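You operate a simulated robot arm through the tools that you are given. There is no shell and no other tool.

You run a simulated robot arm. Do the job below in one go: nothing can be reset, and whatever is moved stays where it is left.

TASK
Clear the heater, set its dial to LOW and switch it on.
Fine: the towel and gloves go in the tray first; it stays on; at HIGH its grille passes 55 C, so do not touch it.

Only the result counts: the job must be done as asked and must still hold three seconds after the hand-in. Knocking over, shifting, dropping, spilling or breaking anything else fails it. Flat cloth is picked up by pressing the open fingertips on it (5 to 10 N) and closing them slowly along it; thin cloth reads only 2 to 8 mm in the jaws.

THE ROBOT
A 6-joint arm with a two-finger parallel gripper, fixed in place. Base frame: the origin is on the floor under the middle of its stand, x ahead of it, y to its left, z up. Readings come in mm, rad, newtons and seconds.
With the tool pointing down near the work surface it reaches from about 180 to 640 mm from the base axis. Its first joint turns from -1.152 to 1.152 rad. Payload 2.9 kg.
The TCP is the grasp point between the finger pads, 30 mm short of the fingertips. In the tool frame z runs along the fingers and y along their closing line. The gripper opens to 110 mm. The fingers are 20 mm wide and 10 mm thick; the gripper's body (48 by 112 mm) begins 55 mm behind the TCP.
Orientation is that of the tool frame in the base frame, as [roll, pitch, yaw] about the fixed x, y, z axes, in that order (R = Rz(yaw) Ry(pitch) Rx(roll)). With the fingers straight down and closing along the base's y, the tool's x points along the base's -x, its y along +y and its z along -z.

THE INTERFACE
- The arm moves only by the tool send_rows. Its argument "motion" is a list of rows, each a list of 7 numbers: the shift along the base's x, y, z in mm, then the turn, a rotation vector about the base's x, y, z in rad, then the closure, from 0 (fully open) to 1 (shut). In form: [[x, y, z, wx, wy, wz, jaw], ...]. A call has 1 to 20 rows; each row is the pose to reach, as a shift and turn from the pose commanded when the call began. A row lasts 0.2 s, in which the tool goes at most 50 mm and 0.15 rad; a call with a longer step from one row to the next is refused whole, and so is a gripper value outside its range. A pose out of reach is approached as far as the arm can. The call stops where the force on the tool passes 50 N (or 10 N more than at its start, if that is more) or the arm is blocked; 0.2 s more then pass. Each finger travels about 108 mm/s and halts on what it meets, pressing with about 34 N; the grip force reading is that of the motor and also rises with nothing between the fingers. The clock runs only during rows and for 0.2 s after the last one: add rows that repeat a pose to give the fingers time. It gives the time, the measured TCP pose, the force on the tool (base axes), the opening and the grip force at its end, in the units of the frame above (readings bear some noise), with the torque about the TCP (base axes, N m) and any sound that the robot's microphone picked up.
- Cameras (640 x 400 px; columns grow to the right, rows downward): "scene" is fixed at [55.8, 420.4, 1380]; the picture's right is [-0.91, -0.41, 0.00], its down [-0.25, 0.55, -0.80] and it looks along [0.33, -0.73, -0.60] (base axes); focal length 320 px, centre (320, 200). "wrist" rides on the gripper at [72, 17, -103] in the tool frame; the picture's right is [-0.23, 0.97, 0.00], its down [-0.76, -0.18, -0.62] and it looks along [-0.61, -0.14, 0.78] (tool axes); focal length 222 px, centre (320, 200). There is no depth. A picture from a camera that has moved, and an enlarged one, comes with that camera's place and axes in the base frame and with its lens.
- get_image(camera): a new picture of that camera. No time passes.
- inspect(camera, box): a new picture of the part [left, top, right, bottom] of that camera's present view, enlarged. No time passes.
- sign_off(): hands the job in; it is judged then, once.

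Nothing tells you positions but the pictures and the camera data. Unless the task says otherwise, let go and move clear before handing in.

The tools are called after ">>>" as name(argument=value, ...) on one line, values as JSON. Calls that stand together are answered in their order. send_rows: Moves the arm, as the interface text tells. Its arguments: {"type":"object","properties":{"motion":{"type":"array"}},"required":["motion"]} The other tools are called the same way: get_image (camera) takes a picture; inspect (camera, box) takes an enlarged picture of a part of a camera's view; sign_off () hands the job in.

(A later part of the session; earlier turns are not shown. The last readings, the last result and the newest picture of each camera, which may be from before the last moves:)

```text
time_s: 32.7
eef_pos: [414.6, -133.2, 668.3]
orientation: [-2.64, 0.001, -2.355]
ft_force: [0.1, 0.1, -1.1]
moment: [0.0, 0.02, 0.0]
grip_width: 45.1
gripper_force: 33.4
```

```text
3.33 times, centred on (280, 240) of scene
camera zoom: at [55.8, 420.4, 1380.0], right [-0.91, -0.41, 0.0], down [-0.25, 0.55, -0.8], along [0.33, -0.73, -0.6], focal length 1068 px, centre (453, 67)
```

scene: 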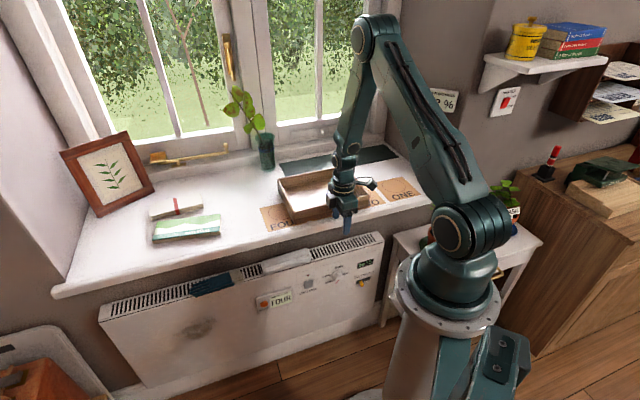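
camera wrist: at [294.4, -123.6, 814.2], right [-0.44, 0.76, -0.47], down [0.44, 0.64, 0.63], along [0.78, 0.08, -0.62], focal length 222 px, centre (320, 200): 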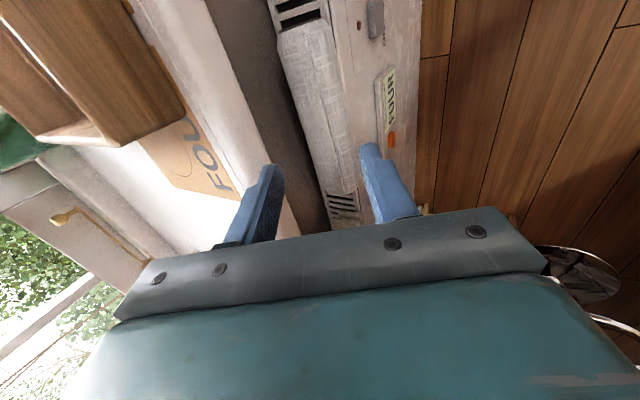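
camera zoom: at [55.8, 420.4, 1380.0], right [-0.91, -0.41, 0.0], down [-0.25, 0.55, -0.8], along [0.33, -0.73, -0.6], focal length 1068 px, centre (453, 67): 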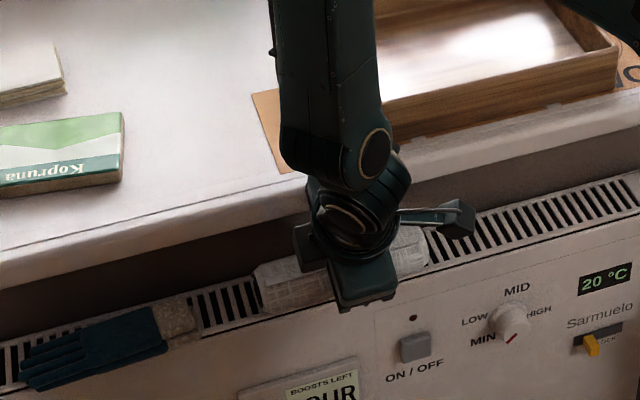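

The roll is held and off the heater. I'll back away from the sill, raise it well above the tray rim, and carry it over the tray (about 485–680 mm out, -116 to 142 along).

>>> send_rows(motion=[[-8, 8, 3, 0, 0, 0, 0.7], [-18, 18, 8, 0, 0, 0, 0.7], [-28, 28, 20, 0, 0, 0, 0.7], [-33, 33, 45, 0, 0, 0, 0.7], [-33, 33, 75, 0, 0, 0, 0.7], [-33, 33, 105, 0, 0, 0, 0.7], [-33, 33, 135, 0, 0, 0, 0.7], [-33, 33, 165, 0, 0, 0, 0.7], [-33, 33, 190, 0, 0, 0, 0.7], [-33, 33, 190, 0, 0, 0, 0.7]])

>>> send_rows(motion=[[2, -12, 0, 0, 0, 0, 0.7], [5, -32, 0, 0, 0, 0, 0.7], [9, -57, 0, 0, 0, 0, 0.7], [13, -82, 0, 0, 0, 0, 0.7], [17, -107, 0, 0, 0, 0, 0.7], [21, -132, 0, 0, 0, 0, 0.7], [25, -157, 0, 0, 0, 0, 0.7], [29, -182, 0, 0, 0, 0, 0.7], [33, -207, 0, 0, 0, 0, 0.7], [37, -232, 0, 0, 0, 0, 0.7], [41, -257, 0, 0, 0, 0, 0.7], [45, -282, 0, 0, 0, 0, 0.7], [48.5, -303, 0, 0, 0, 0, 0.7], [50.4, -313.5, 0, 0, 0, 0, 0.7], [50.4, -313.5, 0, 0, 0, 0, 0.7]])

>>> get_image(camera="wrist")

>>> get_image(camera="scene")

```text
time_s: 34.9
eef_pos: [381.1, -102.6, 860.3]
orientation: [-2.64, -0.001, -2.354]
ft_force: [0.5, -0.2, -0.6]
moment: [0.01, 0.03, 0.0]
grip_width: 44.2
gripper_force: 33.6
```

```text
time_s: 38.1
eef_pos: [430.6, -414.5, 859.2]
orientation: [-2.64, 0.0, -2.356]
ft_force: [-0.1, -0.1, -1.5]
moment: [0.04, 0.0, -0.02]
grip_width: 44.2
gripper_force: 34.1
```

```text
taken
camera wrist: at [333.9, -419.6, 940.6], right [-0.44, 0.76, -0.47], down [0.44, 0.64, 0.63], along [0.78, 0.08, -0.62], focal length 222 px, centre (320, 200)
```

wrist: 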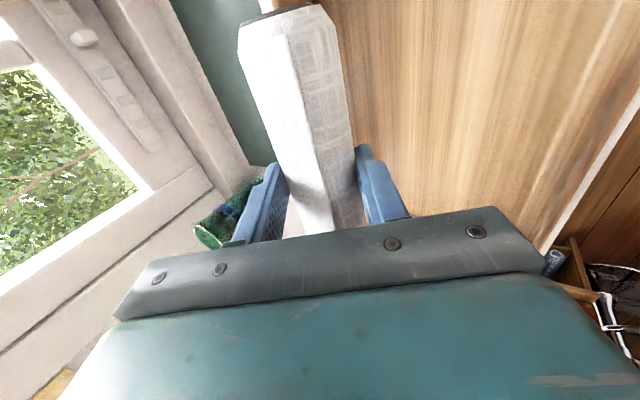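

```text
taken
```

scene: 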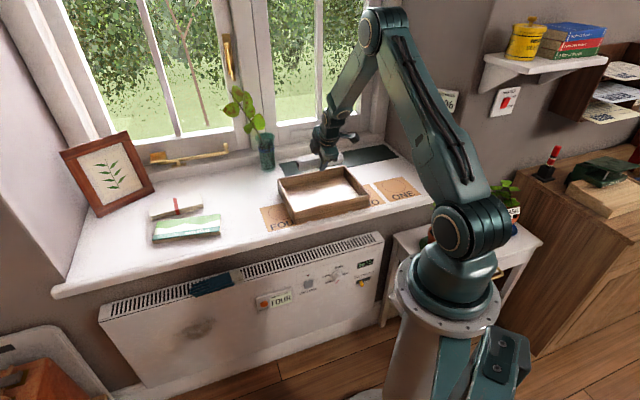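

The roll is over the tray. I'll enlarge the scene view to confirm before lowering.

>>> inspect(camera="scene", box=[250, 110, 410, 230])

>>> inspect(camera="wrist", box=[200, 0, 520, 220])

```text
3.33 times, centred on (330, 170) of scene
camera zoom: at [55.8, 420.4, 1380.0], right [-0.91, -0.41, 0.0], down [-0.25, 0.55, -0.8], along [0.33, -0.73, -0.6], focal length 1068 px, centre (287, 300)
```

zoom: 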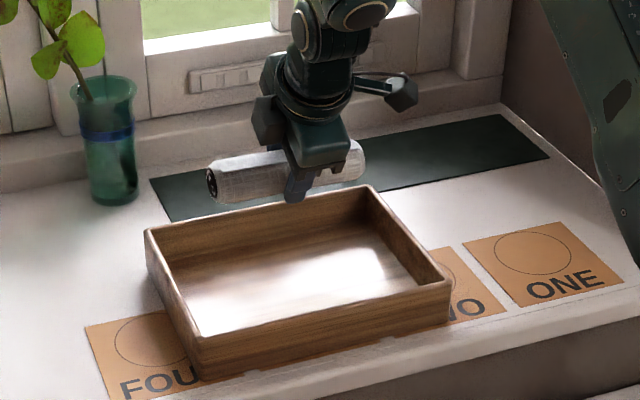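

```text
1.82 times, centred on (360, 110) of wrist
camera zoom: at [333.9, -419.6, 940.6], right [-0.44, 0.76, -0.47], down [0.44, 0.64, 0.63], along [0.78, 0.08, -0.62], focal length 404 px, centre (247, 364)
```

zoom: 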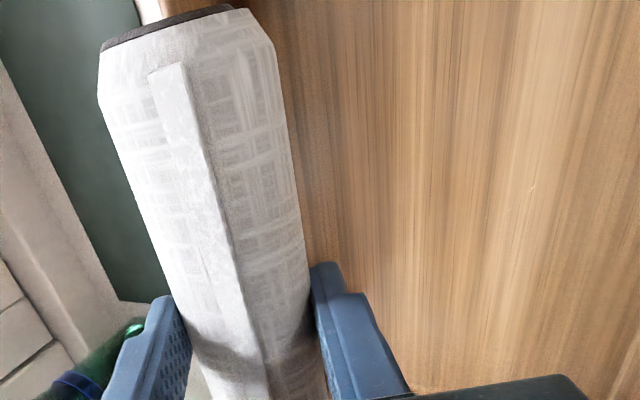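

The roll is inside the tray outline, slightly towards the back. I'll shift it a little to the front, stand the tool upright so the fingers won't strike the tray floor, and then lower.

>>> send_rows(motion=[[1, 2, 1, 0.09, 0.09, 0, 0.7], [2, 4, 2, 0.18, 0.18, 0, 0.7], [2.9, 6.3, 3.7, 0.27, 0.27, 0, 0.7], [2.9, 6.3, 3.7, 0.3536, 0.3536, 0, 0.7], [2.9, 6.3, -10, 0.3536, 0.3536, 0, 0.7], [2.9, 6.3, -25, 0.3536, 0.3536, 0, 0.7], [2.9, 6.3, -40, 0.3536, 0.3536, 0, 0.7], [2.9, 6.3, -52, 0.3536, 0.3536, 0, 0.7], [2.9, 6.3, -60, 0.3536, 0.3536, 0, 0.7], [2.9, 6.3, -60, 0.3536, 0.3536, 0, 0.7]])

>>> inspect(camera="scene", box=[250, 110, 410, 230])

>>> get_image(camera="wrist")

```text
time_s: 40.3
eef_pos: [433.8, -407.8, 798.7]
orientation: [-3.14, 0.003, -2.354]
ft_force: [0.1, 0.1, -0.3]
moment: [-0.01, 0.02, 0.02]
grip_width: 44.2
gripper_force: 33.8
```

```text
3.33 times, centred on (330, 170) of scene
camera zoom: at [55.8, 420.4, 1380.0], right [-0.91, -0.41, 0.0], down [-0.25, 0.55, -0.8], along [0.33, -0.73, -0.6], focal length 1068 px, centre (287, 300)
```

zoom: 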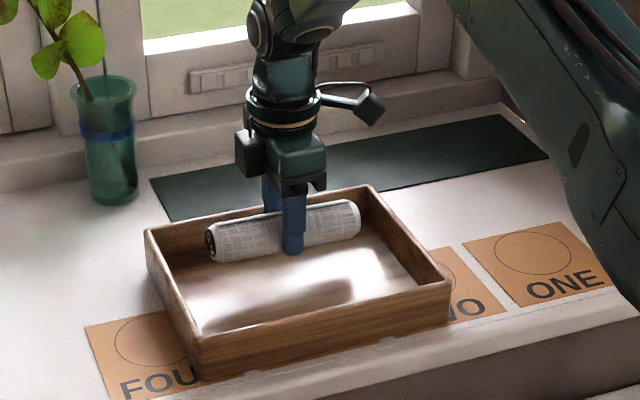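

```text
taken
camera wrist: at [370.6, -446.1, 901.4], right [-0.53, 0.85, 0.0], down [0.66, 0.41, 0.62], along [0.53, 0.33, -0.78], focal length 222 px, centre (320, 200)
```

wrist: 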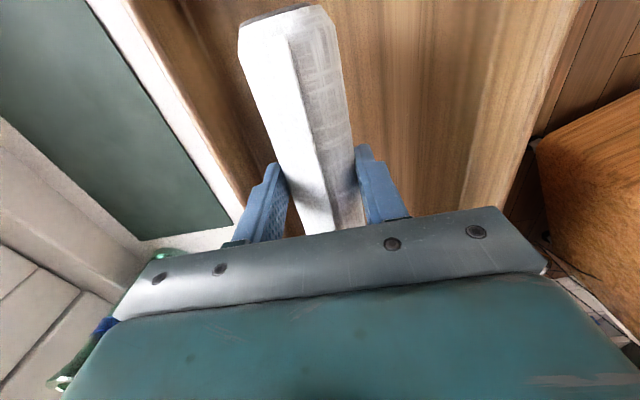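

The roll is inside the tray walls. I'll lower it slowly to the floor.

>>> send_rows(motion=[[0, 0, -4, 0, 0, 0, 0.7], [0, 0, -8, 0, 0, 0, 0.7], [0, 0, -12, 0, 0, 0, 0.7], [0, 0, -15, 0, 0, 0, 0.7], [0, 0, -17, 0, 0, 0, 0.7], [0, 0, -18.5, 0, 0, 0, 0.7], [0, 0, -20, 0, 0, 0, 0.7], [0, 0, -20, 0, 0, 0, 0.7]])

>>> inspect(camera="scene", box=[270, 140, 390, 220])

```text
time_s: 42.1
eef_pos: [433.0, -408.1, 778.0]
orientation: [-3.14, 0.001, -2.354]
ft_force: [0.1, -0.6, -0.2]
moment: [-0.04, -0.01, 0.0]
grip_width: 44.4
gripper_force: 34.0
```

```text
5.00 times, centred on (330, 180) of scene
camera zoom: at [55.8, 420.4, 1380.0], right [-0.91, -0.41, 0.0], down [-0.25, 0.55, -0.8], along [0.33, -0.73, -0.6], focal length 1603 px, centre (270, 300)
```

zoom: 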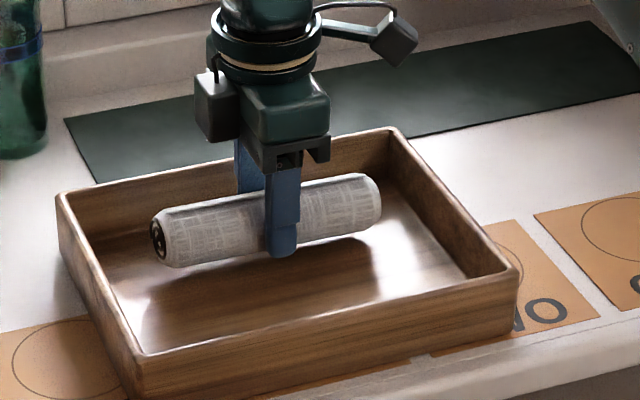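

>>> send_rows(motion=[[0, 0, -1, 0, 0, 0, 0.7], [0, 0, -2, 0, 0, 0, 0.7], [0, 0, -3, 0, 0, 0, 0.7], [0, 0, -4, 0, 0, 0, 0.7], [0, 0, -5, 0, 0, 0, 0.7], [0, 0, -6, 0, 0, 0, 0.7], [0, 0, -7, 0, 0, 0, 0.7], [0, 0, -8, 0, 0, 0, 0.7]])

>>> inspect(camera="scene", box=[270, 140, 390, 220])

```text
time_s: 43.9
eef_pos: [435.2, -408.4, 772.4]
orientation: [-3.137, 0.002, -2.354]
ft_force: [2.4, 0.2, 9.5]
moment: [-0.59, 0.52, 0.07]
grip_width: 44.1
gripper_force: 34.0
```

```text
5.00 times, centred on (330, 180) of scene
camera zoom: at [55.7, 420.6, 1380.0], right [-0.91, -0.41, 0.0], down [-0.25, 0.55, -0.8], along [0.33, -0.73, -0.6], focal length 1603 px, centre (270, 300)
```

zoom: 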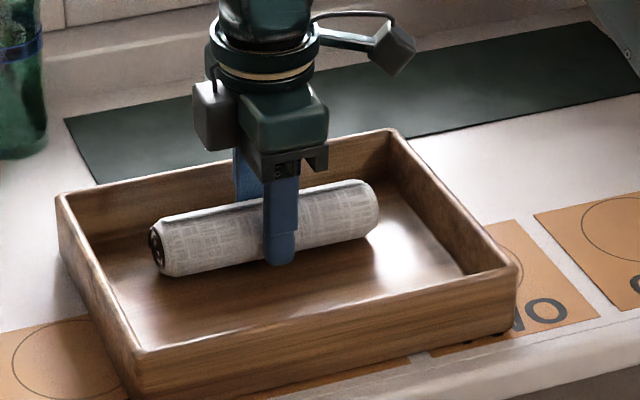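

The roll's right end touches the tray floor at about 9 N. I'll open slowly and lift away.

>>> send_rows(motion=[[0, 0, 0.3, 0, 0, 0, 0.62], [0, 0, 0.3, 0, 0, 0, 0.59], [0, 0, 0.3, 0, 0, 0, 0.56], [0, 0, 0.3, 0, 0, 0, 0.53], [0, 0, 0.3, 0, 0, 0, 0.5], [0, 0, 0.3, 0, 0, 0, 0.48], [0, 0, 0.3, 0, 0, 0, 0.48]])

>>> inspect(camera="scene", box=[270, 140, 390, 220])

>>> get_image(camera="wrist")

```text
time_s: 45.5
eef_pos: [433.6, -409.1, 772.5]
orientation: [-3.139, 0.0, -2.353]
ft_force: [0.1, -0.3, 0.3]
moment: [0.02, -0.02, 0.01]
grip_width: 57.6
gripper_force: 0.3
```

```text
5.00 times, centred on (330, 180) of scene
camera zoom: at [55.8, 420.4, 1380.0], right [-0.91, -0.41, 0.0], down [-0.25, 0.55, -0.8], along [0.33, -0.73, -0.6], focal length 1603 px, centre (270, 300)
```

zoom: 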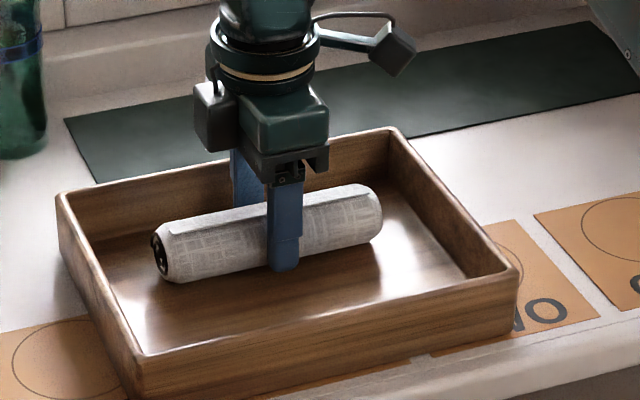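

```text
taken
camera wrist: at [370.7, -446.4, 874.5], right [-0.53, 0.85, 0.0], down [0.66, 0.41, 0.62], along [0.53, 0.33, -0.78], focal length 222 px, centre (320, 200)
```

wrist: 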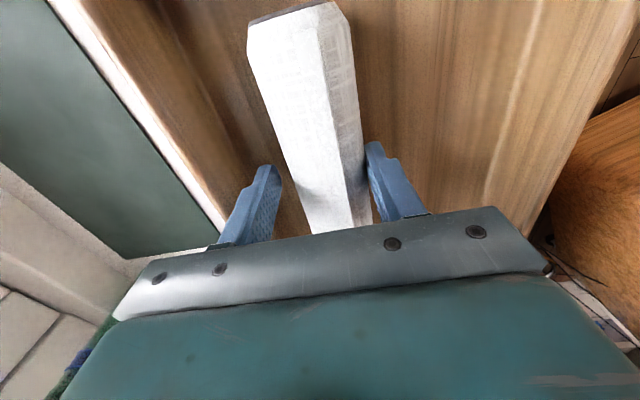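

The towel is resting in the tray. I'll open a little more, rise straight up, and check that it stays.

>>> send_rows(motion=[[0, 0, 0, 0, 0, 0, 0.43], [0, 0, 0, 0, 0, 0, 0.38], [0, 0, 0, 0, 0, 0, 0.35], [0, 0, 8, 0, 0, 0, 0.35], [0, 0, 20, 0, 0, 0, 0.35], [0, 0, 40, 0, 0, 0, 0.35], [0, 0, 70, 0, 0, 0, 0.35], [0, 0, 100, 0, 0, 0, 0.35], [0, 0, 100, 0, 0, 0, 0.35]])

>>> inspect(camera="scene", box=[250, 110, 410, 230])

>>> inspect(camera="scene", box=[160, 220, 340, 320])

```text
time_s: 47.5
eef_pos: [434.5, -407.8, 872.0]
orientation: [3.139, 0.003, -2.355]
ft_force: [0.2, 1.3, 0.5]
moment: [-0.02, 0.0, 0.0]
grip_width: 71.5
gripper_force: 0.1
```

```text
3.33 times, centred on (330, 170) of scene
camera zoom: at [55.8, 420.4, 1380.0], right [-0.91, -0.41, 0.0], down [-0.25, 0.55, -0.8], along [0.33, -0.73, -0.6], focal length 1068 px, centre (287, 300)
```

zoom: 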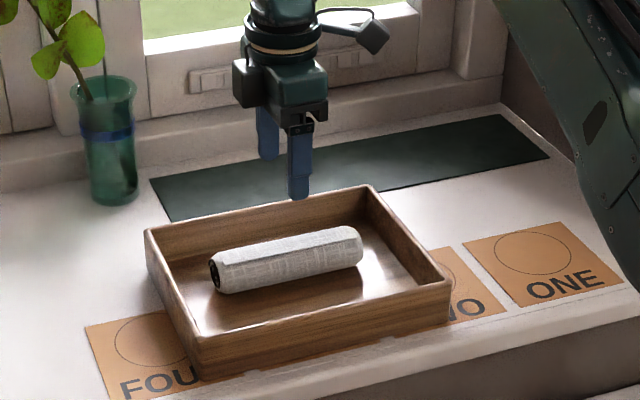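

```text
3.56 times, centred on (250, 270) of scene
camera zoom: at [55.8, 420.4, 1380.0], right [-0.91, -0.41, 0.0], down [-0.25, 0.55, -0.8], along [0.33, -0.73, -0.6], focal length 1140 px, centre (569, -49)
```

zoom: 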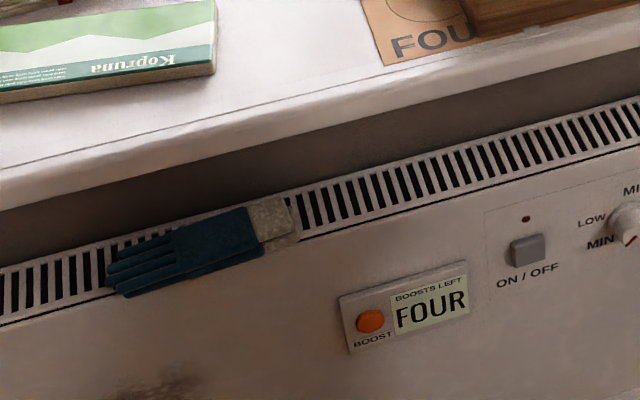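

The towel is in the tray and the heater top has only the gloves left. I'll turn the hand back square to the wall and move to look at the gloves closely.

>>> send_rows(motion=[[5.7, 32.6, 0, 0, 0, -0.1122, 0.3], [11.4, 65.1, 0, 0, 0, -0.2244, 0.3], [17.1, 97.7, 0, 0, 0, -0.3366, 0.3], [22.9, 130.3, 0, 0, 0, -0.4488, 0.3], [28.6, 162.9, 0, 0, 0, -0.561, 0.3], [34.3, 195.4, 0, 0, 0, -0.6732, 0.3], [40, 228, 0, 0, 0, -0.7854, 0.3], [45.7, 260.6, 0, 0, 0, -0.8976, 0.3], [51.4, 293.1, 0, 0, 0, -1.0098, 0.3], [57.1, 325.7, 0, 0, 0, -1.122, 0.3], [62.9, 358.3, 0, 0, 0, -1.2342, 0.3], [68.6, 390.9, -20, 0, 0, -1.3464, 0.3], [74.3, 423.4, -50, 0, 0, -1.4586, 0.3], [80, 456, -80, 0, 0, -1.5708, 0.3], [80, 456, -112, 0, 0, -1.5708, 0.3], [80, 456, -112, 0, 0, -1.5708, 0.3]])

>>> get_image(camera="wrist")

>>> inspect(camera="wrist", box=[200, 80, 460, 220])

>>> inspect(camera="scene", box=[250, 110, 410, 230])

```text
time_s: 50.9
eef_pos: [512.6, 48.3, 758.3]
orientation: [-3.142, 0.002, 2.357]
ft_force: [-0.9, 0.1, 0.1]
moment: [-0.02, 0.02, -0.01]
grip_width: 77.0
gripper_force: 0.0
```

```text
taken
camera wrist: at [473.6, 112.1, 861.1], right [0.85, 0.53, 0.0], down [0.41, -0.66, 0.62], along [0.33, -0.53, -0.78], focal length 222 px, centre (320, 200)
```

wrist: 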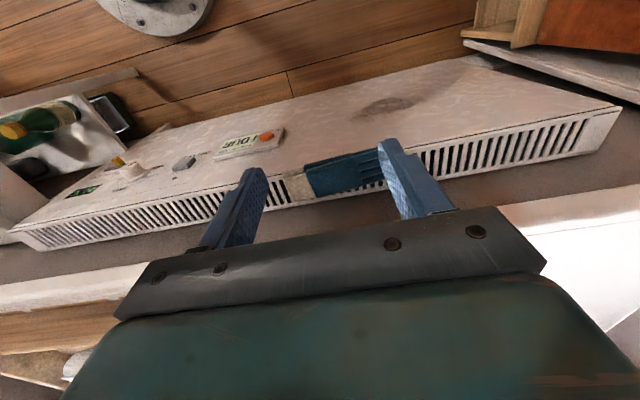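

```text
2.46 times, centred on (330, 150) of wrist
camera zoom: at [473.6, 112.1, 861.1], right [0.85, 0.53, 0.0], down [0.41, -0.66, 0.62], along [0.33, -0.53, -0.78], focal length 547 px, centre (295, 323)
```

zoom: 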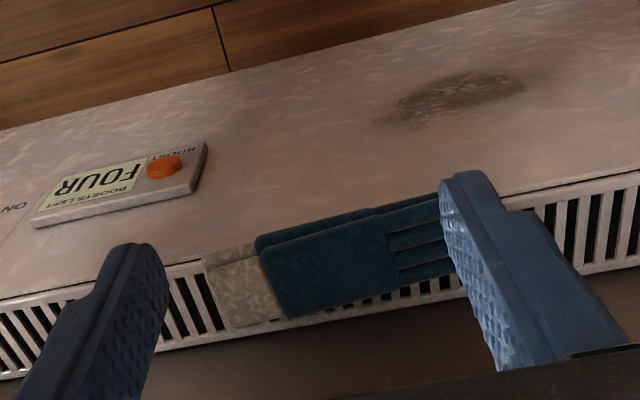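

```text
3.33 times, centred on (330, 170) of scene
camera zoom: at [55.8, 420.4, 1380.0], right [-0.91, -0.41, 0.0], down [-0.25, 0.55, -0.8], along [0.33, -0.73, -0.6], focal length 1068 px, centre (287, 300)
```

zoom: 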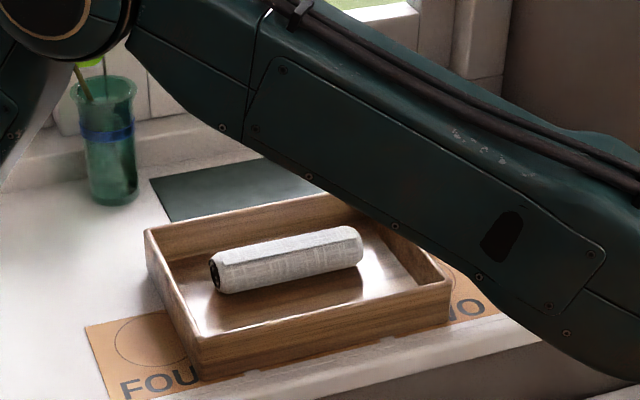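

The gloves lie with the palm centred about 396 along and 407–412 mm out. I'll go above the palm with fingers 44 mm apart and a small tilt away from the sill.

>>> send_rows(motion=[[10, -11, -10, 0, 0, 0, 0.4], [22, -24, -18, -0.028, -0.028, 0, 0.5], [34, -36, -18, -0.0566, -0.0566, 0, 0.6], [44, -47, -18, -0.0566, -0.0566, 0, 0.6], [52.2, -55.7, -18, -0.0566, -0.0566, 0, 0.6], [52.2, -55.7, -40, -0.0566, -0.0566, 0, 0.6], [52.2, -55.7, -58.6, -0.0566, -0.0566, 0, 0.6], [52.2, -55.7, -58.6, -0.0566, -0.0566, 0, 0.6]])

>>> inspect(camera="wrist", box=[200, 60, 460, 220])

>>> inspect(camera="scene", box=[150, 200, 290, 310])

```text
time_s: 52.7
eef_pos: [567.0, -10.1, 699.2]
orientation: [-3.141, 0.082, 2.358]
ft_force: [0.4, 1.2, 0.2]
moment: [0.02, 0.0, 0.0]
grip_width: 44.2
gripper_force: 0.1
```

```text
2.46 times, centred on (330, 140) of wrist
camera zoom: at [521.8, 61.0, 797.3], right [0.85, 0.53, 0.02], down [0.38, -0.63, 0.68], along [0.37, -0.57, -0.73], focal length 547 px, centre (295, 348)
```

zoom: 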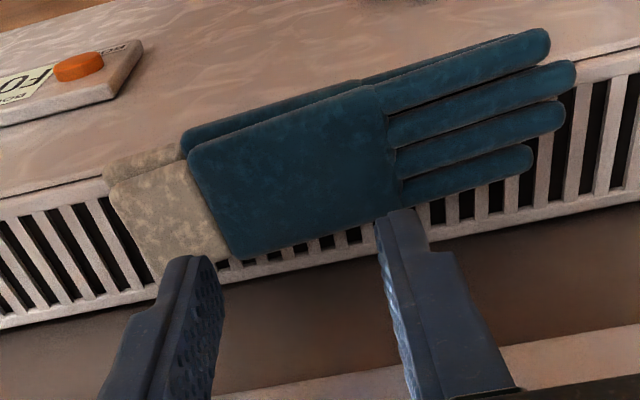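

```text
3.64 times, centred on (220, 255) of scene
camera zoom: at [55.8, 420.4, 1380.0], right [-0.91, -0.41, 0.0], down [-0.25, 0.55, -0.8], along [0.33, -0.73, -0.6], focal length 1166 px, centre (684, 0)
```

zoom: 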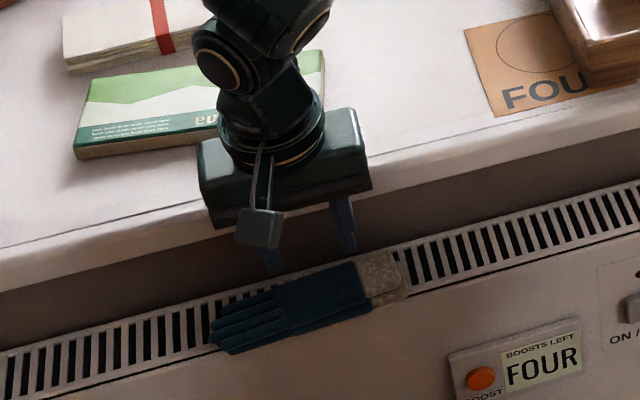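

Both gloves are clearly seen: one on top of the other, palm about 64 × 44 mm. I'll lower in stages to find the contact gently.

>>> send_rows(motion=[[0, 0, -8, 0, 0, 0, 0.6], [0, 0, -16, 0, 0, 0, 0.6], [0, 0, -24, 0, 0, 0, 0.6], [0, 0, -30, 0, 0, 0, 0.6], [0, 0, -34, 0, 0, 0, 0.6], [0, 0, -34, 0, 0, 0, 0.6]])

>>> inspect(camera="wrist", box=[200, 60, 460, 220])

```text
time_s: 54.1
eef_pos: [565.6, -7.4, 666.0]
orientation: [-3.139, 0.083, 2.358]
ft_force: [0.1, 0.1, 0.1]
moment: [0.02, 0.0, 0.01]
grip_width: 43.9
gripper_force: 0.1
```

```text
2.46 times, centred on (330, 140) of wrist
camera zoom: at [521.0, 62.5, 763.2], right [0.85, 0.53, 0.02], down [0.38, -0.63, 0.68], along [0.37, -0.57, -0.73], focal length 547 px, centre (295, 348)
```

zoom: 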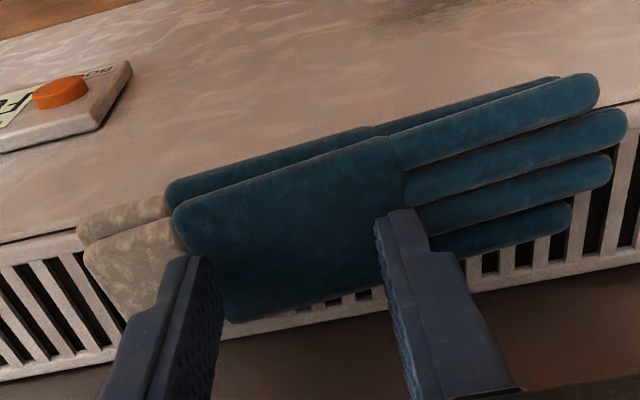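

>>> send_rows(motion=[[0, 0, -1, 0, 0, 0, 0.6], [0, 0, -2, 0, 0, 0, 0.6], [0, 0, -3, 0, 0, 0, 0.6], [0, 0, -4, 0, 0, 0, 0.6], [0, 0, -5, 0, 0, 0, 0.6], [0, 0, -5, 0, 0, 0, 0.6]])

```text
time_s: 55.5
eef_pos: [565.9, -7.0, 663.1]
orientation: [3.14, 0.082, 2.359]
ft_force: [-3.1, -0.7, 10.0]
moment: [0.06, 0.13, 0.0]
grip_width: 43.7
gripper_force: 0.0
```

Contact at 10 N: the glove top is at about z 631. I'll ease up slightly and begin closing slowly, checking the force often.

>>> send_rows(motion=[[0, 0, 0.15, 0, 0, 0, 0.6], [0, 0, 0.15, 0, 0, 0, 0.6]])

```text
time_s: 56.1
eef_pos: [567.2, -7.8, 662.0]
orientation: [3.14, 0.082, 2.358]
ft_force: [0.4, 1.7, 9.5]
moment: [0.08, 0.02, 0.0]
grip_width: 43.7
gripper_force: 0.0
```

>>> send_rows(motion=[[0, 0, 0.1, 0, 0, 0, 0.615], [0, 0, 0.1, 0, 0, 0, 0.63], [0, 0, 0.1, 0, 0, 0, 0.645], [0, 0, 0.1, 0, 0, 0, 0.66], [0, 0, 0.1, 0, 0, 0, 0.675]])

>>> inspect(camera="wrist", box=[200, 60, 460, 220])

```text
time_s: 57.3
eef_pos: [565.8, -8.1, 662.1]
orientation: [3.141, 0.081, 2.358]
ft_force: [-0.3, 3.0, 20.2]
moment: [0.18, 0.08, 0.01]
grip_width: 42.5
gripper_force: 6.5
```

```text
2.46 times, centred on (330, 140) of wrist
camera zoom: at [521.2, 62.1, 758.8], right [0.85, 0.53, 0.02], down [0.38, -0.63, 0.68], along [0.37, -0.57, -0.73], focal length 547 px, centre (295, 348)
```

zoom: 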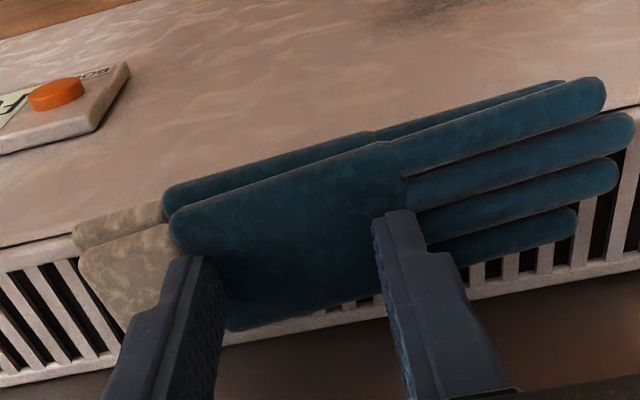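

The fingers are now gripping the cloth surface and pressing force has risen to 20 N. I'll ease up to get back to 5–10 N.

>>> send_rows(motion=[[0, 0, 0.3, 0, 0, 0, 0.675], [0, 0, 0.5, 0, 0, 0, 0.675]])

```text
time_s: 57.9
eef_pos: [566.9, -7.6, 661.9]
orientation: [-3.141, 0.082, 2.359]
ft_force: [1.7, 2.4, 18.3]
moment: [0.22, 0.05, 0.02]
grip_width: 41.9
gripper_force: 6.1
```

>>> send_rows(motion=[[0, 0, 0.3, 0, 0, 0, 0.675], [0, 0, 0.6, 0, 0, 0, 0.675]])

```text
time_s: 58.5
eef_pos: [565.9, -7.7, 663.2]
orientation: [-3.14, 0.082, 2.359]
ft_force: [-0.2, 2.0, 14.8]
moment: [0.14, 0.04, 0.01]
grip_width: 41.2
gripper_force: 5.7
```

>>> send_rows(motion=[[0, 0, 0.4, 0, 0, 0, 0.675], [0, 0, 0.8, 0, 0, 0, 0.675]])

```text
time_s: 59.1
eef_pos: [564.8, -7.8, 662.5]
orientation: [-3.14, 0.077, 2.357]
ft_force: [0.7, 0.5, 3.1]
moment: [0.04, -0.11, -0.02]
grip_width: 37.0
gripper_force: 1.0
```

That slipped a bit: 3 N at 37 mm. I'll press back down slightly and close in small steps while holding the force in the range.

>>> send_rows(motion=[[0, 0, -0.4, 0, 0, 0, 0.675], [0, 0, -0.4, 0, 0, 0, 0.675]])

```text
time_s: 59.7
eef_pos: [565.2, -8.3, 662.1]
orientation: [-3.139, 0.081, 2.358]
ft_force: [0.3, 0.4, 0.8]
moment: [0.0, 0.02, -0.04]
grip_width: 35.8
gripper_force: 0.1
```

>>> send_rows(motion=[[0, 0, -0.4, 0, 0, 0, 0.675], [0, 0, -0.7, 0, 0, 0, 0.675], [0, 0, -0.7, 0, 0, 0, 0.675]])

```text
time_s: 60.5
eef_pos: [567.6, -8.9, 662.5]
orientation: [-3.14, 0.081, 2.357]
ft_force: [-1.9, -0.2, 5.9]
moment: [0.01, 0.07, 0.02]
grip_width: 35.6
gripper_force: 0.0
```

The press is now 5.9 N. I'll close a few small steps at a time and read.

>>> send_rows(motion=[[0, 0, 0, 0, 0, 0, 0.685], [0, 0, 0, 0, 0, 0, 0.695], [0, 0, 0, 0, 0, 0, 0.705]])

```text
time_s: 61.3
eef_pos: [566.6, -8.7, 662.6]
orientation: [-3.14, 0.084, 2.357]
ft_force: [-0.5, -0.4, 9.7]
moment: [0.05, 0.09, -0.01]
grip_width: 35.3
gripper_force: 3.2
```

>>> send_rows(motion=[[0, 0, 0.15, 0, 0, 0, 0.715], [0, 0, 0.25, 0, 0, 0, 0.725], [0, 0, 0.35, 0, 0, 0, 0.735], [0, 0, 0.35, 0, 0, 0, 0.735]])

>>> inspect(camera="wrist", box=[200, 60, 460, 220])

```text
time_s: 62.3
eef_pos: [565.9, -8.0, 662.8]
orientation: [-3.14, 0.08, 2.357]
ft_force: [1.2, 2.2, 3.6]
moment: [0.1, -0.05, -0.05]
grip_width: 30.6
gripper_force: 0.7
```

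```text
2.46 times, centred on (330, 140) of wrist
camera zoom: at [520.2, 62.6, 759.3], right [0.85, 0.53, 0.02], down [0.38, -0.63, 0.68], along [0.37, -0.57, -0.73], focal length 547 px, centre (295, 348)
```

zoom: 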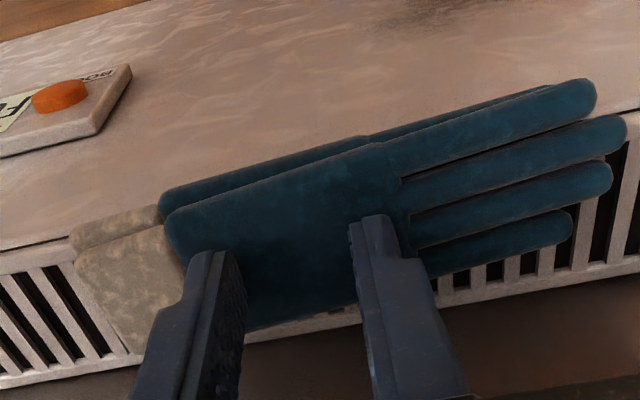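

Stick-slip so far, with the fingers 30 mm apart. I'll press back to about 7 N and keep closing.

>>> send_rows(motion=[[0, 0, -0.3, 0, 0, 0, 0.735], [0, 0, -0.4, 0, 0, 0, 0.735]])

```text
time_s: 62.9
eef_pos: [566.0, -8.2, 662.7]
orientation: [-3.14, 0.08, 2.355]
ft_force: [-0.6, -0.3, 5.6]
moment: [0.04, 0.01, 0.01]
grip_width: 30.0
gripper_force: 0.4
```

>>> send_rows(motion=[[0, 0, 0, 0, 0, 0, 0.745], [0, 0, 0, 0, 0, 0, 0.755], [0, 0, 0.05, 0, 0, 0, 0.765], [0, 0, 0.1, 0, 0, 0, 0.775], [0, 0, 0.1, 0, 0, 0, 0.785]])

```text
time_s: 64.1
eef_pos: [565.1, -7.9, 662.7]
orientation: [-3.138, 0.08, 2.359]
ft_force: [1.2, 1.0, 1.6]
moment: [0.03, -0.07, -0.02]
grip_width: 24.6
gripper_force: 0.9
```

>>> send_rows(motion=[[0, 0, -0.3, 0, 0, 0, 0.785], [0, 0, -0.5, 0, 0, 0, 0.785], [0, 0, -0.5, 0, 0, 0, 0.785]])

```text
time_s: 64.9
eef_pos: [565.3, -8.5, 662.3]
orientation: [-3.139, 0.082, 2.359]
ft_force: [-0.3, -0.3, 6.8]
moment: [0.07, 0.07, 0.01]
grip_width: 24.3
gripper_force: 0.4
```

>>> send_rows(motion=[[0, 0, 0, 0, 0, 0, 0.795], [0, 0, 0, 0, 0, 0, 0.805], [0, 0, 0, 0, 0, 0, 0.815], [0, 0, 0, 0, 0, 0, 0.825], [0, 0, 0, 0, 0, 0, 0.835], [0, 0, 0, 0, 0, 0, 0.845]])

```text
time_s: 66.3
eef_pos: [566.6, -6.9, 660.7]
orientation: [-3.141, 0.082, 2.359]
ft_force: [-1.3, 0.6, 9.2]
moment: [0.07, 0.03, 0.0]
grip_width: 20.4
gripper_force: 3.3
```

The force is 9 N at 20 mm, in range. I continue closing.

>>> send_rows(motion=[[0, 0, 0, 0, 0, 0, 0.855], [0, 0, 0, 0, 0, 0, 0.865], [0, 0, 0, 0, 0, 0, 0.875], [0, 0, 0, 0, 0, 0, 0.885], [0, 0, 0, 0, 0, 0, 0.895], [0, 0, 0, 0, 0, 0, 0.905]])

>>> inspect(camera="wrist", box=[200, 60, 460, 220])

```text
time_s: 67.7
eef_pos: [564.9, -7.6, 662.0]
orientation: [-3.141, 0.084, 2.357]
ft_force: [-0.7, 1.3, 10.3]
moment: [0.13, 0.09, 0.0]
grip_width: 14.5
gripper_force: 4.0
```

```text
2.46 times, centred on (330, 140) of wrist
camera zoom: at [520.5, 62.4, 759.1], right [0.85, 0.53, 0.02], down [0.38, -0.63, 0.68], along [0.37, -0.57, -0.73], focal length 547 px, centre (295, 348)
```

zoom: 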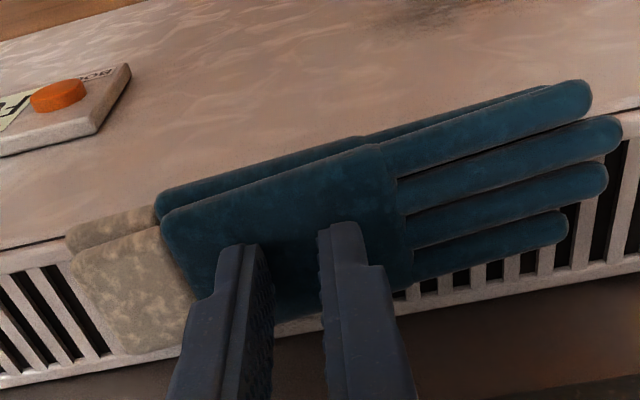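

>>> send_rows(motion=[[0, 0, 0.1, 0, 0, 0, 0.915], [0, 0, 0.1, 0, 0, 0, 0.925], [0, 0, 0.1, 0, 0, 0, 0.935], [0, 0, 0.1, 0, 0, 0, 0.945], [0, 0, 0.1, 0, 0, 0, 0.955]])

```text
time_s: 68.9
eef_pos: [565.9, -8.0, 662.8]
orientation: [-3.139, 0.083, 2.358]
ft_force: [-0.5, 1.5, 8.1]
moment: [0.12, 0.02, 0.0]
grip_width: 8.2
gripper_force: 3.2
```

>>> send_rows(motion=[[0, 0, 0, 0, 0, 0, 0.965], [0, 0, 0, 0, 0, 0, 0.975], [0, 0, 0, 0, 0, 0, 0.985], [0, 0, 0, 0, 0, 0, 0.995], [0, 0, 0, 0, 0, 0, 1], [0, 0, 0, 0, 0, 0, 1], [0, 0, 0, 0, 0, 0, 1]])

>>> inspect(camera="wrist", box=[200, 60, 460, 220])

```text
time_s: 70.5
eef_pos: [566.3, -8.2, 662.9]
orientation: [-3.141, 0.081, 2.358]
ft_force: [-0.4, 1.0, 7.7]
moment: [0.08, 0.04, -0.02]
grip_width: 0.0
gripper_force: 34.0
```

```text
2.46 times, centred on (330, 140) of wrist
camera zoom: at [520.8, 62.3, 759.2], right [0.85, 0.53, 0.02], down [0.38, -0.63, 0.68], along [0.37, -0.57, -0.73], focal length 547 px, centre (295, 348)
```

zoom: 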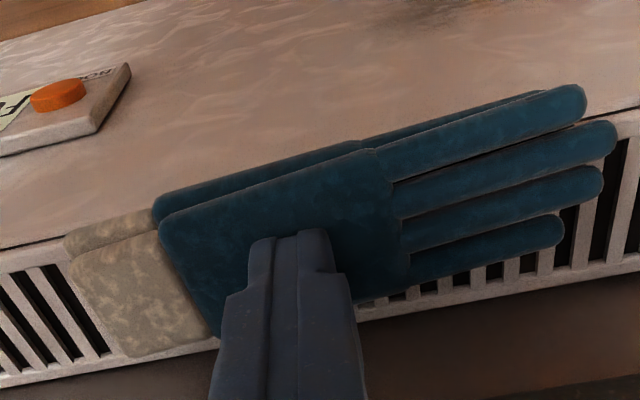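

The jaws read 0.0 mm, so probably nothing was gathered. I'll lift a few millimetres to see whether the glove follows.

>>> send_rows(motion=[[0, 0, 2, 0, 0, 0, 1], [0, 0, 5, 0, 0, 0, 1], [0, 0, 10, 0, 0, 0, 1], [0, 0, 10, 0, 0, 0, 1]])

>>> inspect(camera="wrist", box=[200, 60, 460, 220])

>>> inspect(camera="scene", box=[160, 230, 270, 310])

```text
time_s: 71.5
eef_pos: [565.8, -9.2, 672.3]
orientation: [-3.139, 0.08, 2.357]
ft_force: [0.2, -0.3, -1.0]
moment: [-0.01, 0.02, 0.01]
grip_width: 0.1
gripper_force: 33.6
```

```text
2.46 times, centred on (330, 140) of wrist
camera zoom: at [520.7, 62.2, 769.0], right [0.85, 0.53, 0.02], down [0.38, -0.63, 0.68], along [0.37, -0.57, -0.73], focal length 547 px, centre (295, 348)
```

zoom: 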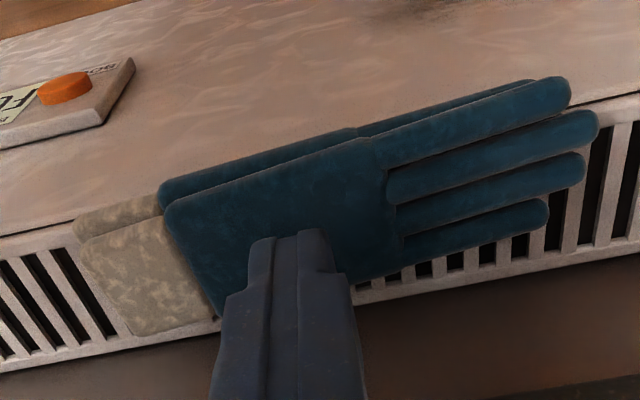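

```text
5.00 times, centred on (215, 270) of scene
camera zoom: at [55.8, 420.4, 1380.0], right [-0.91, -0.41, 0.0], down [-0.25, 0.55, -0.8], along [0.33, -0.73, -0.6], focal length 1603 px, centre (845, -150)
```

zoom: 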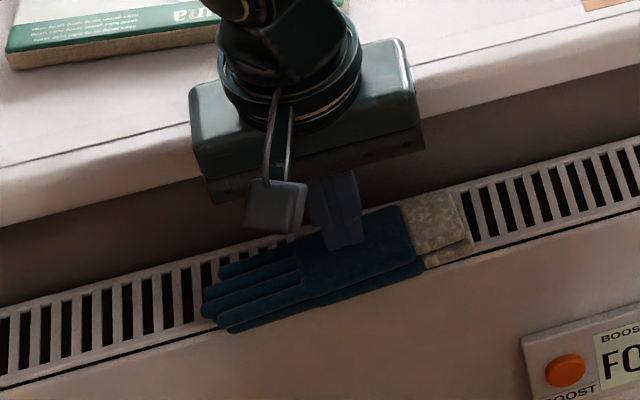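

The glove pair behaves as one stiff body (cross-section about 40 × 20 mm) and wasn't gathered. It overhangs the heater front slightly, so I'll grip it across its width with the tilted tool, as I did with the towel. First I back off, stand upright and turn the hand.

>>> send_rows(motion=[[-5, 5, 15, 0, 0, 0, 0.9], [-15, 15, 40, 0.028, 0.028, 0, 0.7], [-25, 25, 70, 0.0566, 0.0566, 0, 0.5], [-35.4, 35.4, 100, 0.0566, 0.0566, 0, 0.42], [-35.4, 35.4, 100, 0.0566, 0.0566, 0, 0.42]])

>>> send_rows(motion=[[0, 0, 0, 0, 0, 0.141, 0.42], [0, 0, 0, 0, 0, 0.282, 0.42], [0, 0, 0, 0, 0, 0.423, 0.42], [0, 0, 0, 0, 0, 0.563, 0.42], [0, 0, 0, 0, 0, 0.704, 0.42], [0, 0, 0, 0, 0, 0.845, 0.42], [0, 0, 0, 0, 0, 0.986, 0.42], [0, 0, 0, 0, 0, 1.127, 0.42], [0, 0, 0, 0, 0, 1.268, 0.42], [0, 0, 0, 0, 0, 1.408, 0.42], [0, 0, 0, 0, 0, 1.549, 0.42], [0, 0, 0, 0, 0, 1.69, 0.42], [0, 0, 0, 0, 0, 1.69, 0.42]])

>>> get_image(camera="scene")

```text
time_s: 72.7
eef_pos: [531.4, 25.7, 772.1]
orientation: [-3.139, -0.001, 2.358]
ft_force: [0.7, -1.0, 0.3]
moment: [0.01, -0.02, 0.01]
grip_width: 63.8
gripper_force: 0.1
```

```text
time_s: 75.5
eef_pos: [530.0, 28.4, 772.2]
orientation: [-3.14, 0.002, -2.234]
ft_force: [0.7, 0.1, -0.6]
moment: [-0.01, 0.01, 0.01]
grip_width: 63.8
gripper_force: 0.1
```

```text
taken
```

scene: 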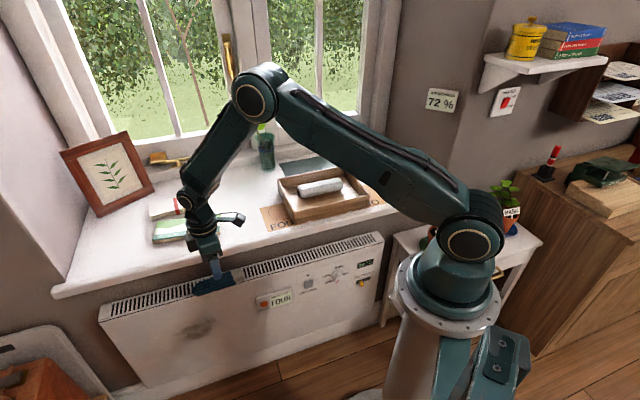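

The hand is turned. Now I tilt it 0.45 rad about the gloves' long axis and move to a standoff above the palm.

>>> send_rows(motion=[[0, 0, 0, -0.0695, -0.0885, 0, 0.42], [0, 0, -10, -0.139, -0.177, 0, 0.42], [0, 0, -20, -0.2085, -0.2655, 0, 0.42], [2, -3, -35, -0.278, -0.354, 0, 0.42], [5, -7, -50, -0.278, -0.354, 0, 0.42], [9.5, -14.1, -65, -0.278, -0.354, 0, 0.42], [9.5, -14.1, -76.9, -0.278, -0.354, 0, 0.42], [9.5, -14.1, -76.9, -0.278, -0.354, 0, 0.42]])

>>> get_image(camera="wrist")

>>> inspect(camera="wrist", box=[220, 20, 440, 230])

>>> inspect(camera="scene", box=[150, 200, 290, 310])

```text
time_s: 77.3
eef_pos: [541.7, 11.8, 695.9]
orientation: [-2.69, 0.001, -2.236]
ft_force: [-0.1, 0.1, 0.1]
moment: [-0.03, -0.03, 0.01]
grip_width: 63.7
gripper_force: 0.1
```

```text
taken
camera wrist: at [448.9, -7.0, 780.7], right [-0.55, 0.72, -0.42], down [0.38, 0.67, 0.64], along [0.74, 0.19, -0.64], focal length 222 px, centre (320, 200)
```

wrist: 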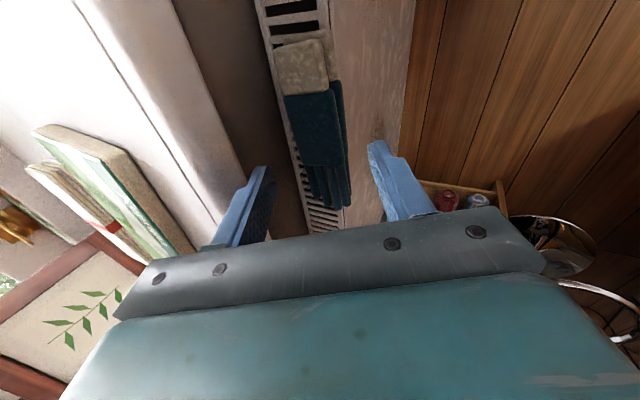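

```text
1.90 times, centred on (330, 125) of wrist
camera zoom: at [448.9, -7.0, 780.7], right [-0.55, 0.72, -0.42], down [0.38, 0.67, 0.64], along [0.74, 0.19, -0.64], focal length 423 px, centre (301, 343)
```

zoom: 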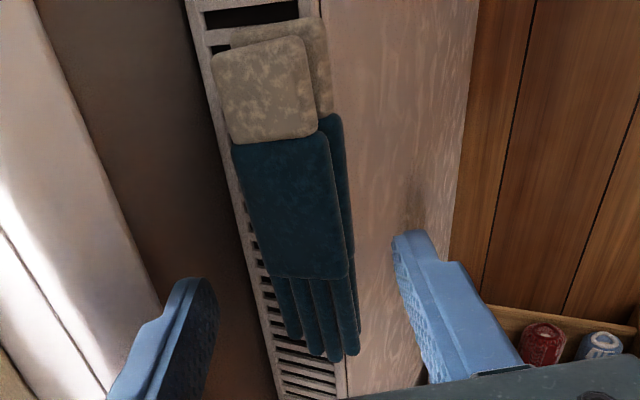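

```text
3.64 times, centred on (220, 255) of scene
camera zoom: at [55.8, 420.4, 1380.0], right [-0.91, -0.41, 0.0], down [-0.25, 0.55, -0.8], along [0.33, -0.73, -0.6], focal length 1166 px, centre (684, 0)
```

zoom: 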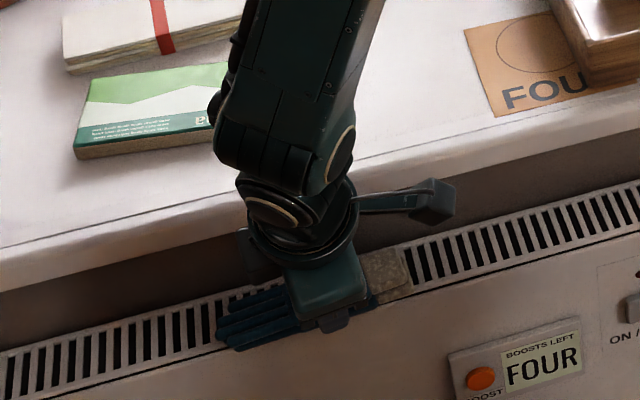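

The gloves sit centred between the fingers, about 44 mm wide against a 64 mm opening. I'll advance along the tool axis in two stages.

>>> send_rows(motion=[[3.4, -2.7, -9, 0, 0, 0, 0.42], [6.8, -5.4, -18, 0, 0, 0, 0.42], [10.2, -8.1, -27, 0, 0, 0, 0.42], [13.6, -10.7, -36, 0, 0, 0, 0.42], [15.4, -12.1, -40.5, 0, 0, 0, 0.42], [15.4, -12.1, -40.5, 0, 0, 0, 0.42]])

>>> inspect(camera="wrist", box=[220, 20, 440, 230])

>>> inspect(camera="scene", box=[150, 220, 290, 320])

```text
time_s: 78.7
eef_pos: [555.5, 0.7, 654.3]
orientation: [-2.692, 0.002, -2.235]
ft_force: [-0.3, -0.7, -0.7]
moment: [0.01, 0.02, 0.01]
grip_width: 63.7
gripper_force: 0.1
```

```text
1.90 times, centred on (330, 125) of wrist
camera zoom: at [463.4, -17.5, 739.8], right [-0.55, 0.72, -0.42], down [0.38, 0.67, 0.64], along [0.74, 0.19, -0.64], focal length 423 px, centre (301, 343)
```

zoom: 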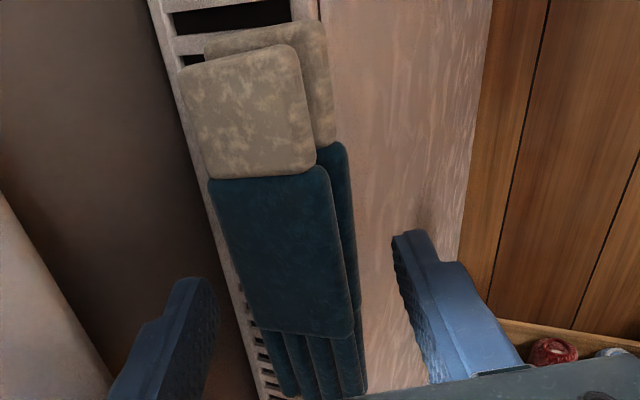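

```text
4.00 times, centred on (220, 270) of scene
camera zoom: at [55.8, 420.4, 1380.0], right [-0.91, -0.41, 0.0], down [-0.25, 0.55, -0.8], along [0.33, -0.73, -0.6], focal length 1282 px, centre (720, -80)
```

zoom: 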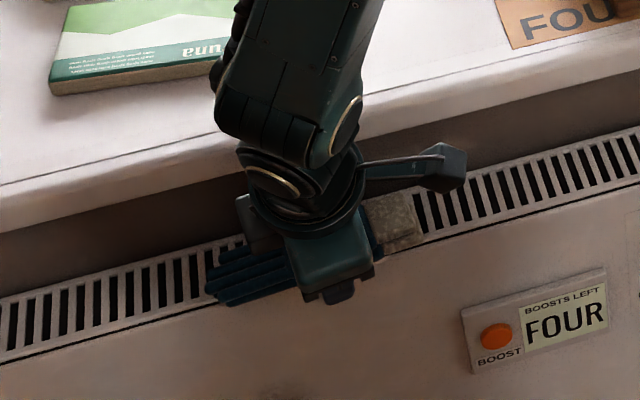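

Clear so far. I'll take the last 15 mm and then close gently.

>>> send_rows(motion=[[1.7, -1.3, -4.5, 0, 0, 0, 0.42], [3.4, -2.7, -9, 0, 0, 0, 0.42], [5.1, -4, -13.5, 0, 0, 0, 0.42], [5.1, -4, -13.5, 0, 0, 0, 0.42]])

>>> inspect(camera="wrist", box=[220, 20, 440, 230])

```text
time_s: 79.7
eef_pos: [560.6, -4.1, 639.5]
orientation: [-2.691, 0.0, -2.236]
ft_force: [-0.4, 0.5, 0.4]
moment: [0.01, -0.01, 0.0]
grip_width: 64.1
gripper_force: 0.2
```

```text
1.90 times, centred on (330, 125) of wrist
camera zoom: at [468.1, -22.1, 725.5], right [-0.55, 0.72, -0.42], down [0.38, 0.67, 0.64], along [0.74, 0.19, -0.64], focal length 423 px, centre (301, 343)
```

zoom: 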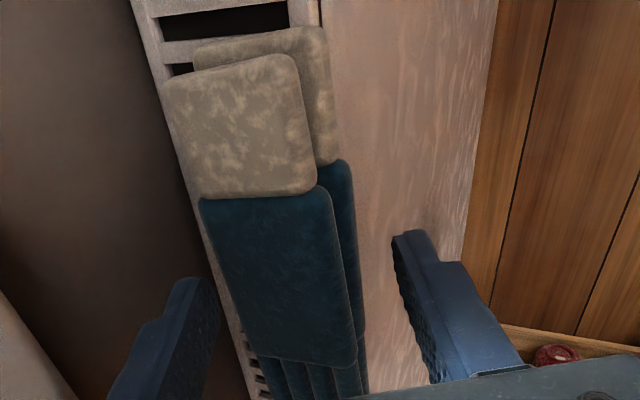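

The gloves are centred between the pads with no contact. I'll close now.

>>> send_rows(motion=[[0, 0, 0, 0, 0, 0, 0.46], [0, 0, 0, 0, 0, 0, 0.5], [0, 0, 0, 0, 0, 0, 0.53], [0, 0, 0, 0, 0, 0, 0.56], [0, 0, 0, 0, 0, 0, 0.58], [0, 0, 0, 0, 0, 0, 0.6], [0, 0, 0, 0, 0, 0, 0.62], [0, 0, 0, 0, 0, 0, 0.64]])

>>> inspect(camera="wrist", box=[220, 20, 440, 230])

>>> inspect(camera="scene", box=[150, 220, 290, 320])

```text
time_s: 81.5
eef_pos: [560.7, -3.4, 640.8]
orientation: [-2.69, 0.001, -2.236]
ft_force: [2.0, -1.2, 3.2]
moment: [0.12, -0.29, -0.18]
grip_width: 52.2
gripper_force: 33.5
```

```text
1.90 times, centred on (330, 125) of wrist
camera zoom: at [468.3, -22.1, 725.8], right [-0.55, 0.72, -0.42], down [0.38, 0.67, 0.64], along [0.74, 0.19, -0.64], focal length 423 px, centre (301, 343)
```

zoom: 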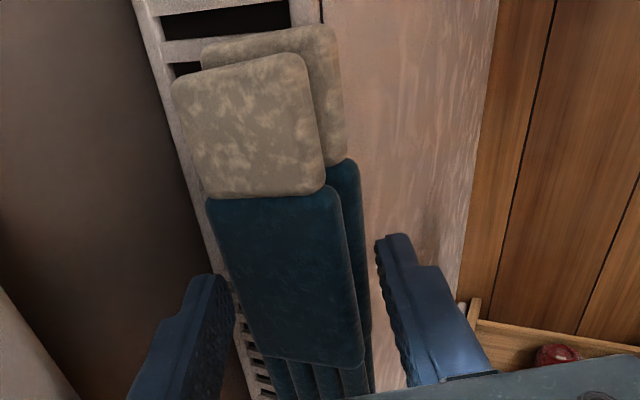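

```text
4.00 times, centred on (220, 270) of scene
camera zoom: at [55.7, 420.4, 1380.0], right [-0.91, -0.41, 0.0], down [-0.25, 0.55, -0.8], along [0.33, -0.73, -0.6], focal length 1282 px, centre (720, -80)
```

zoom: 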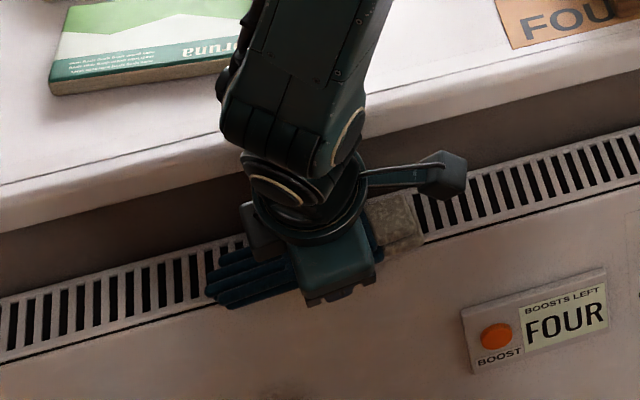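

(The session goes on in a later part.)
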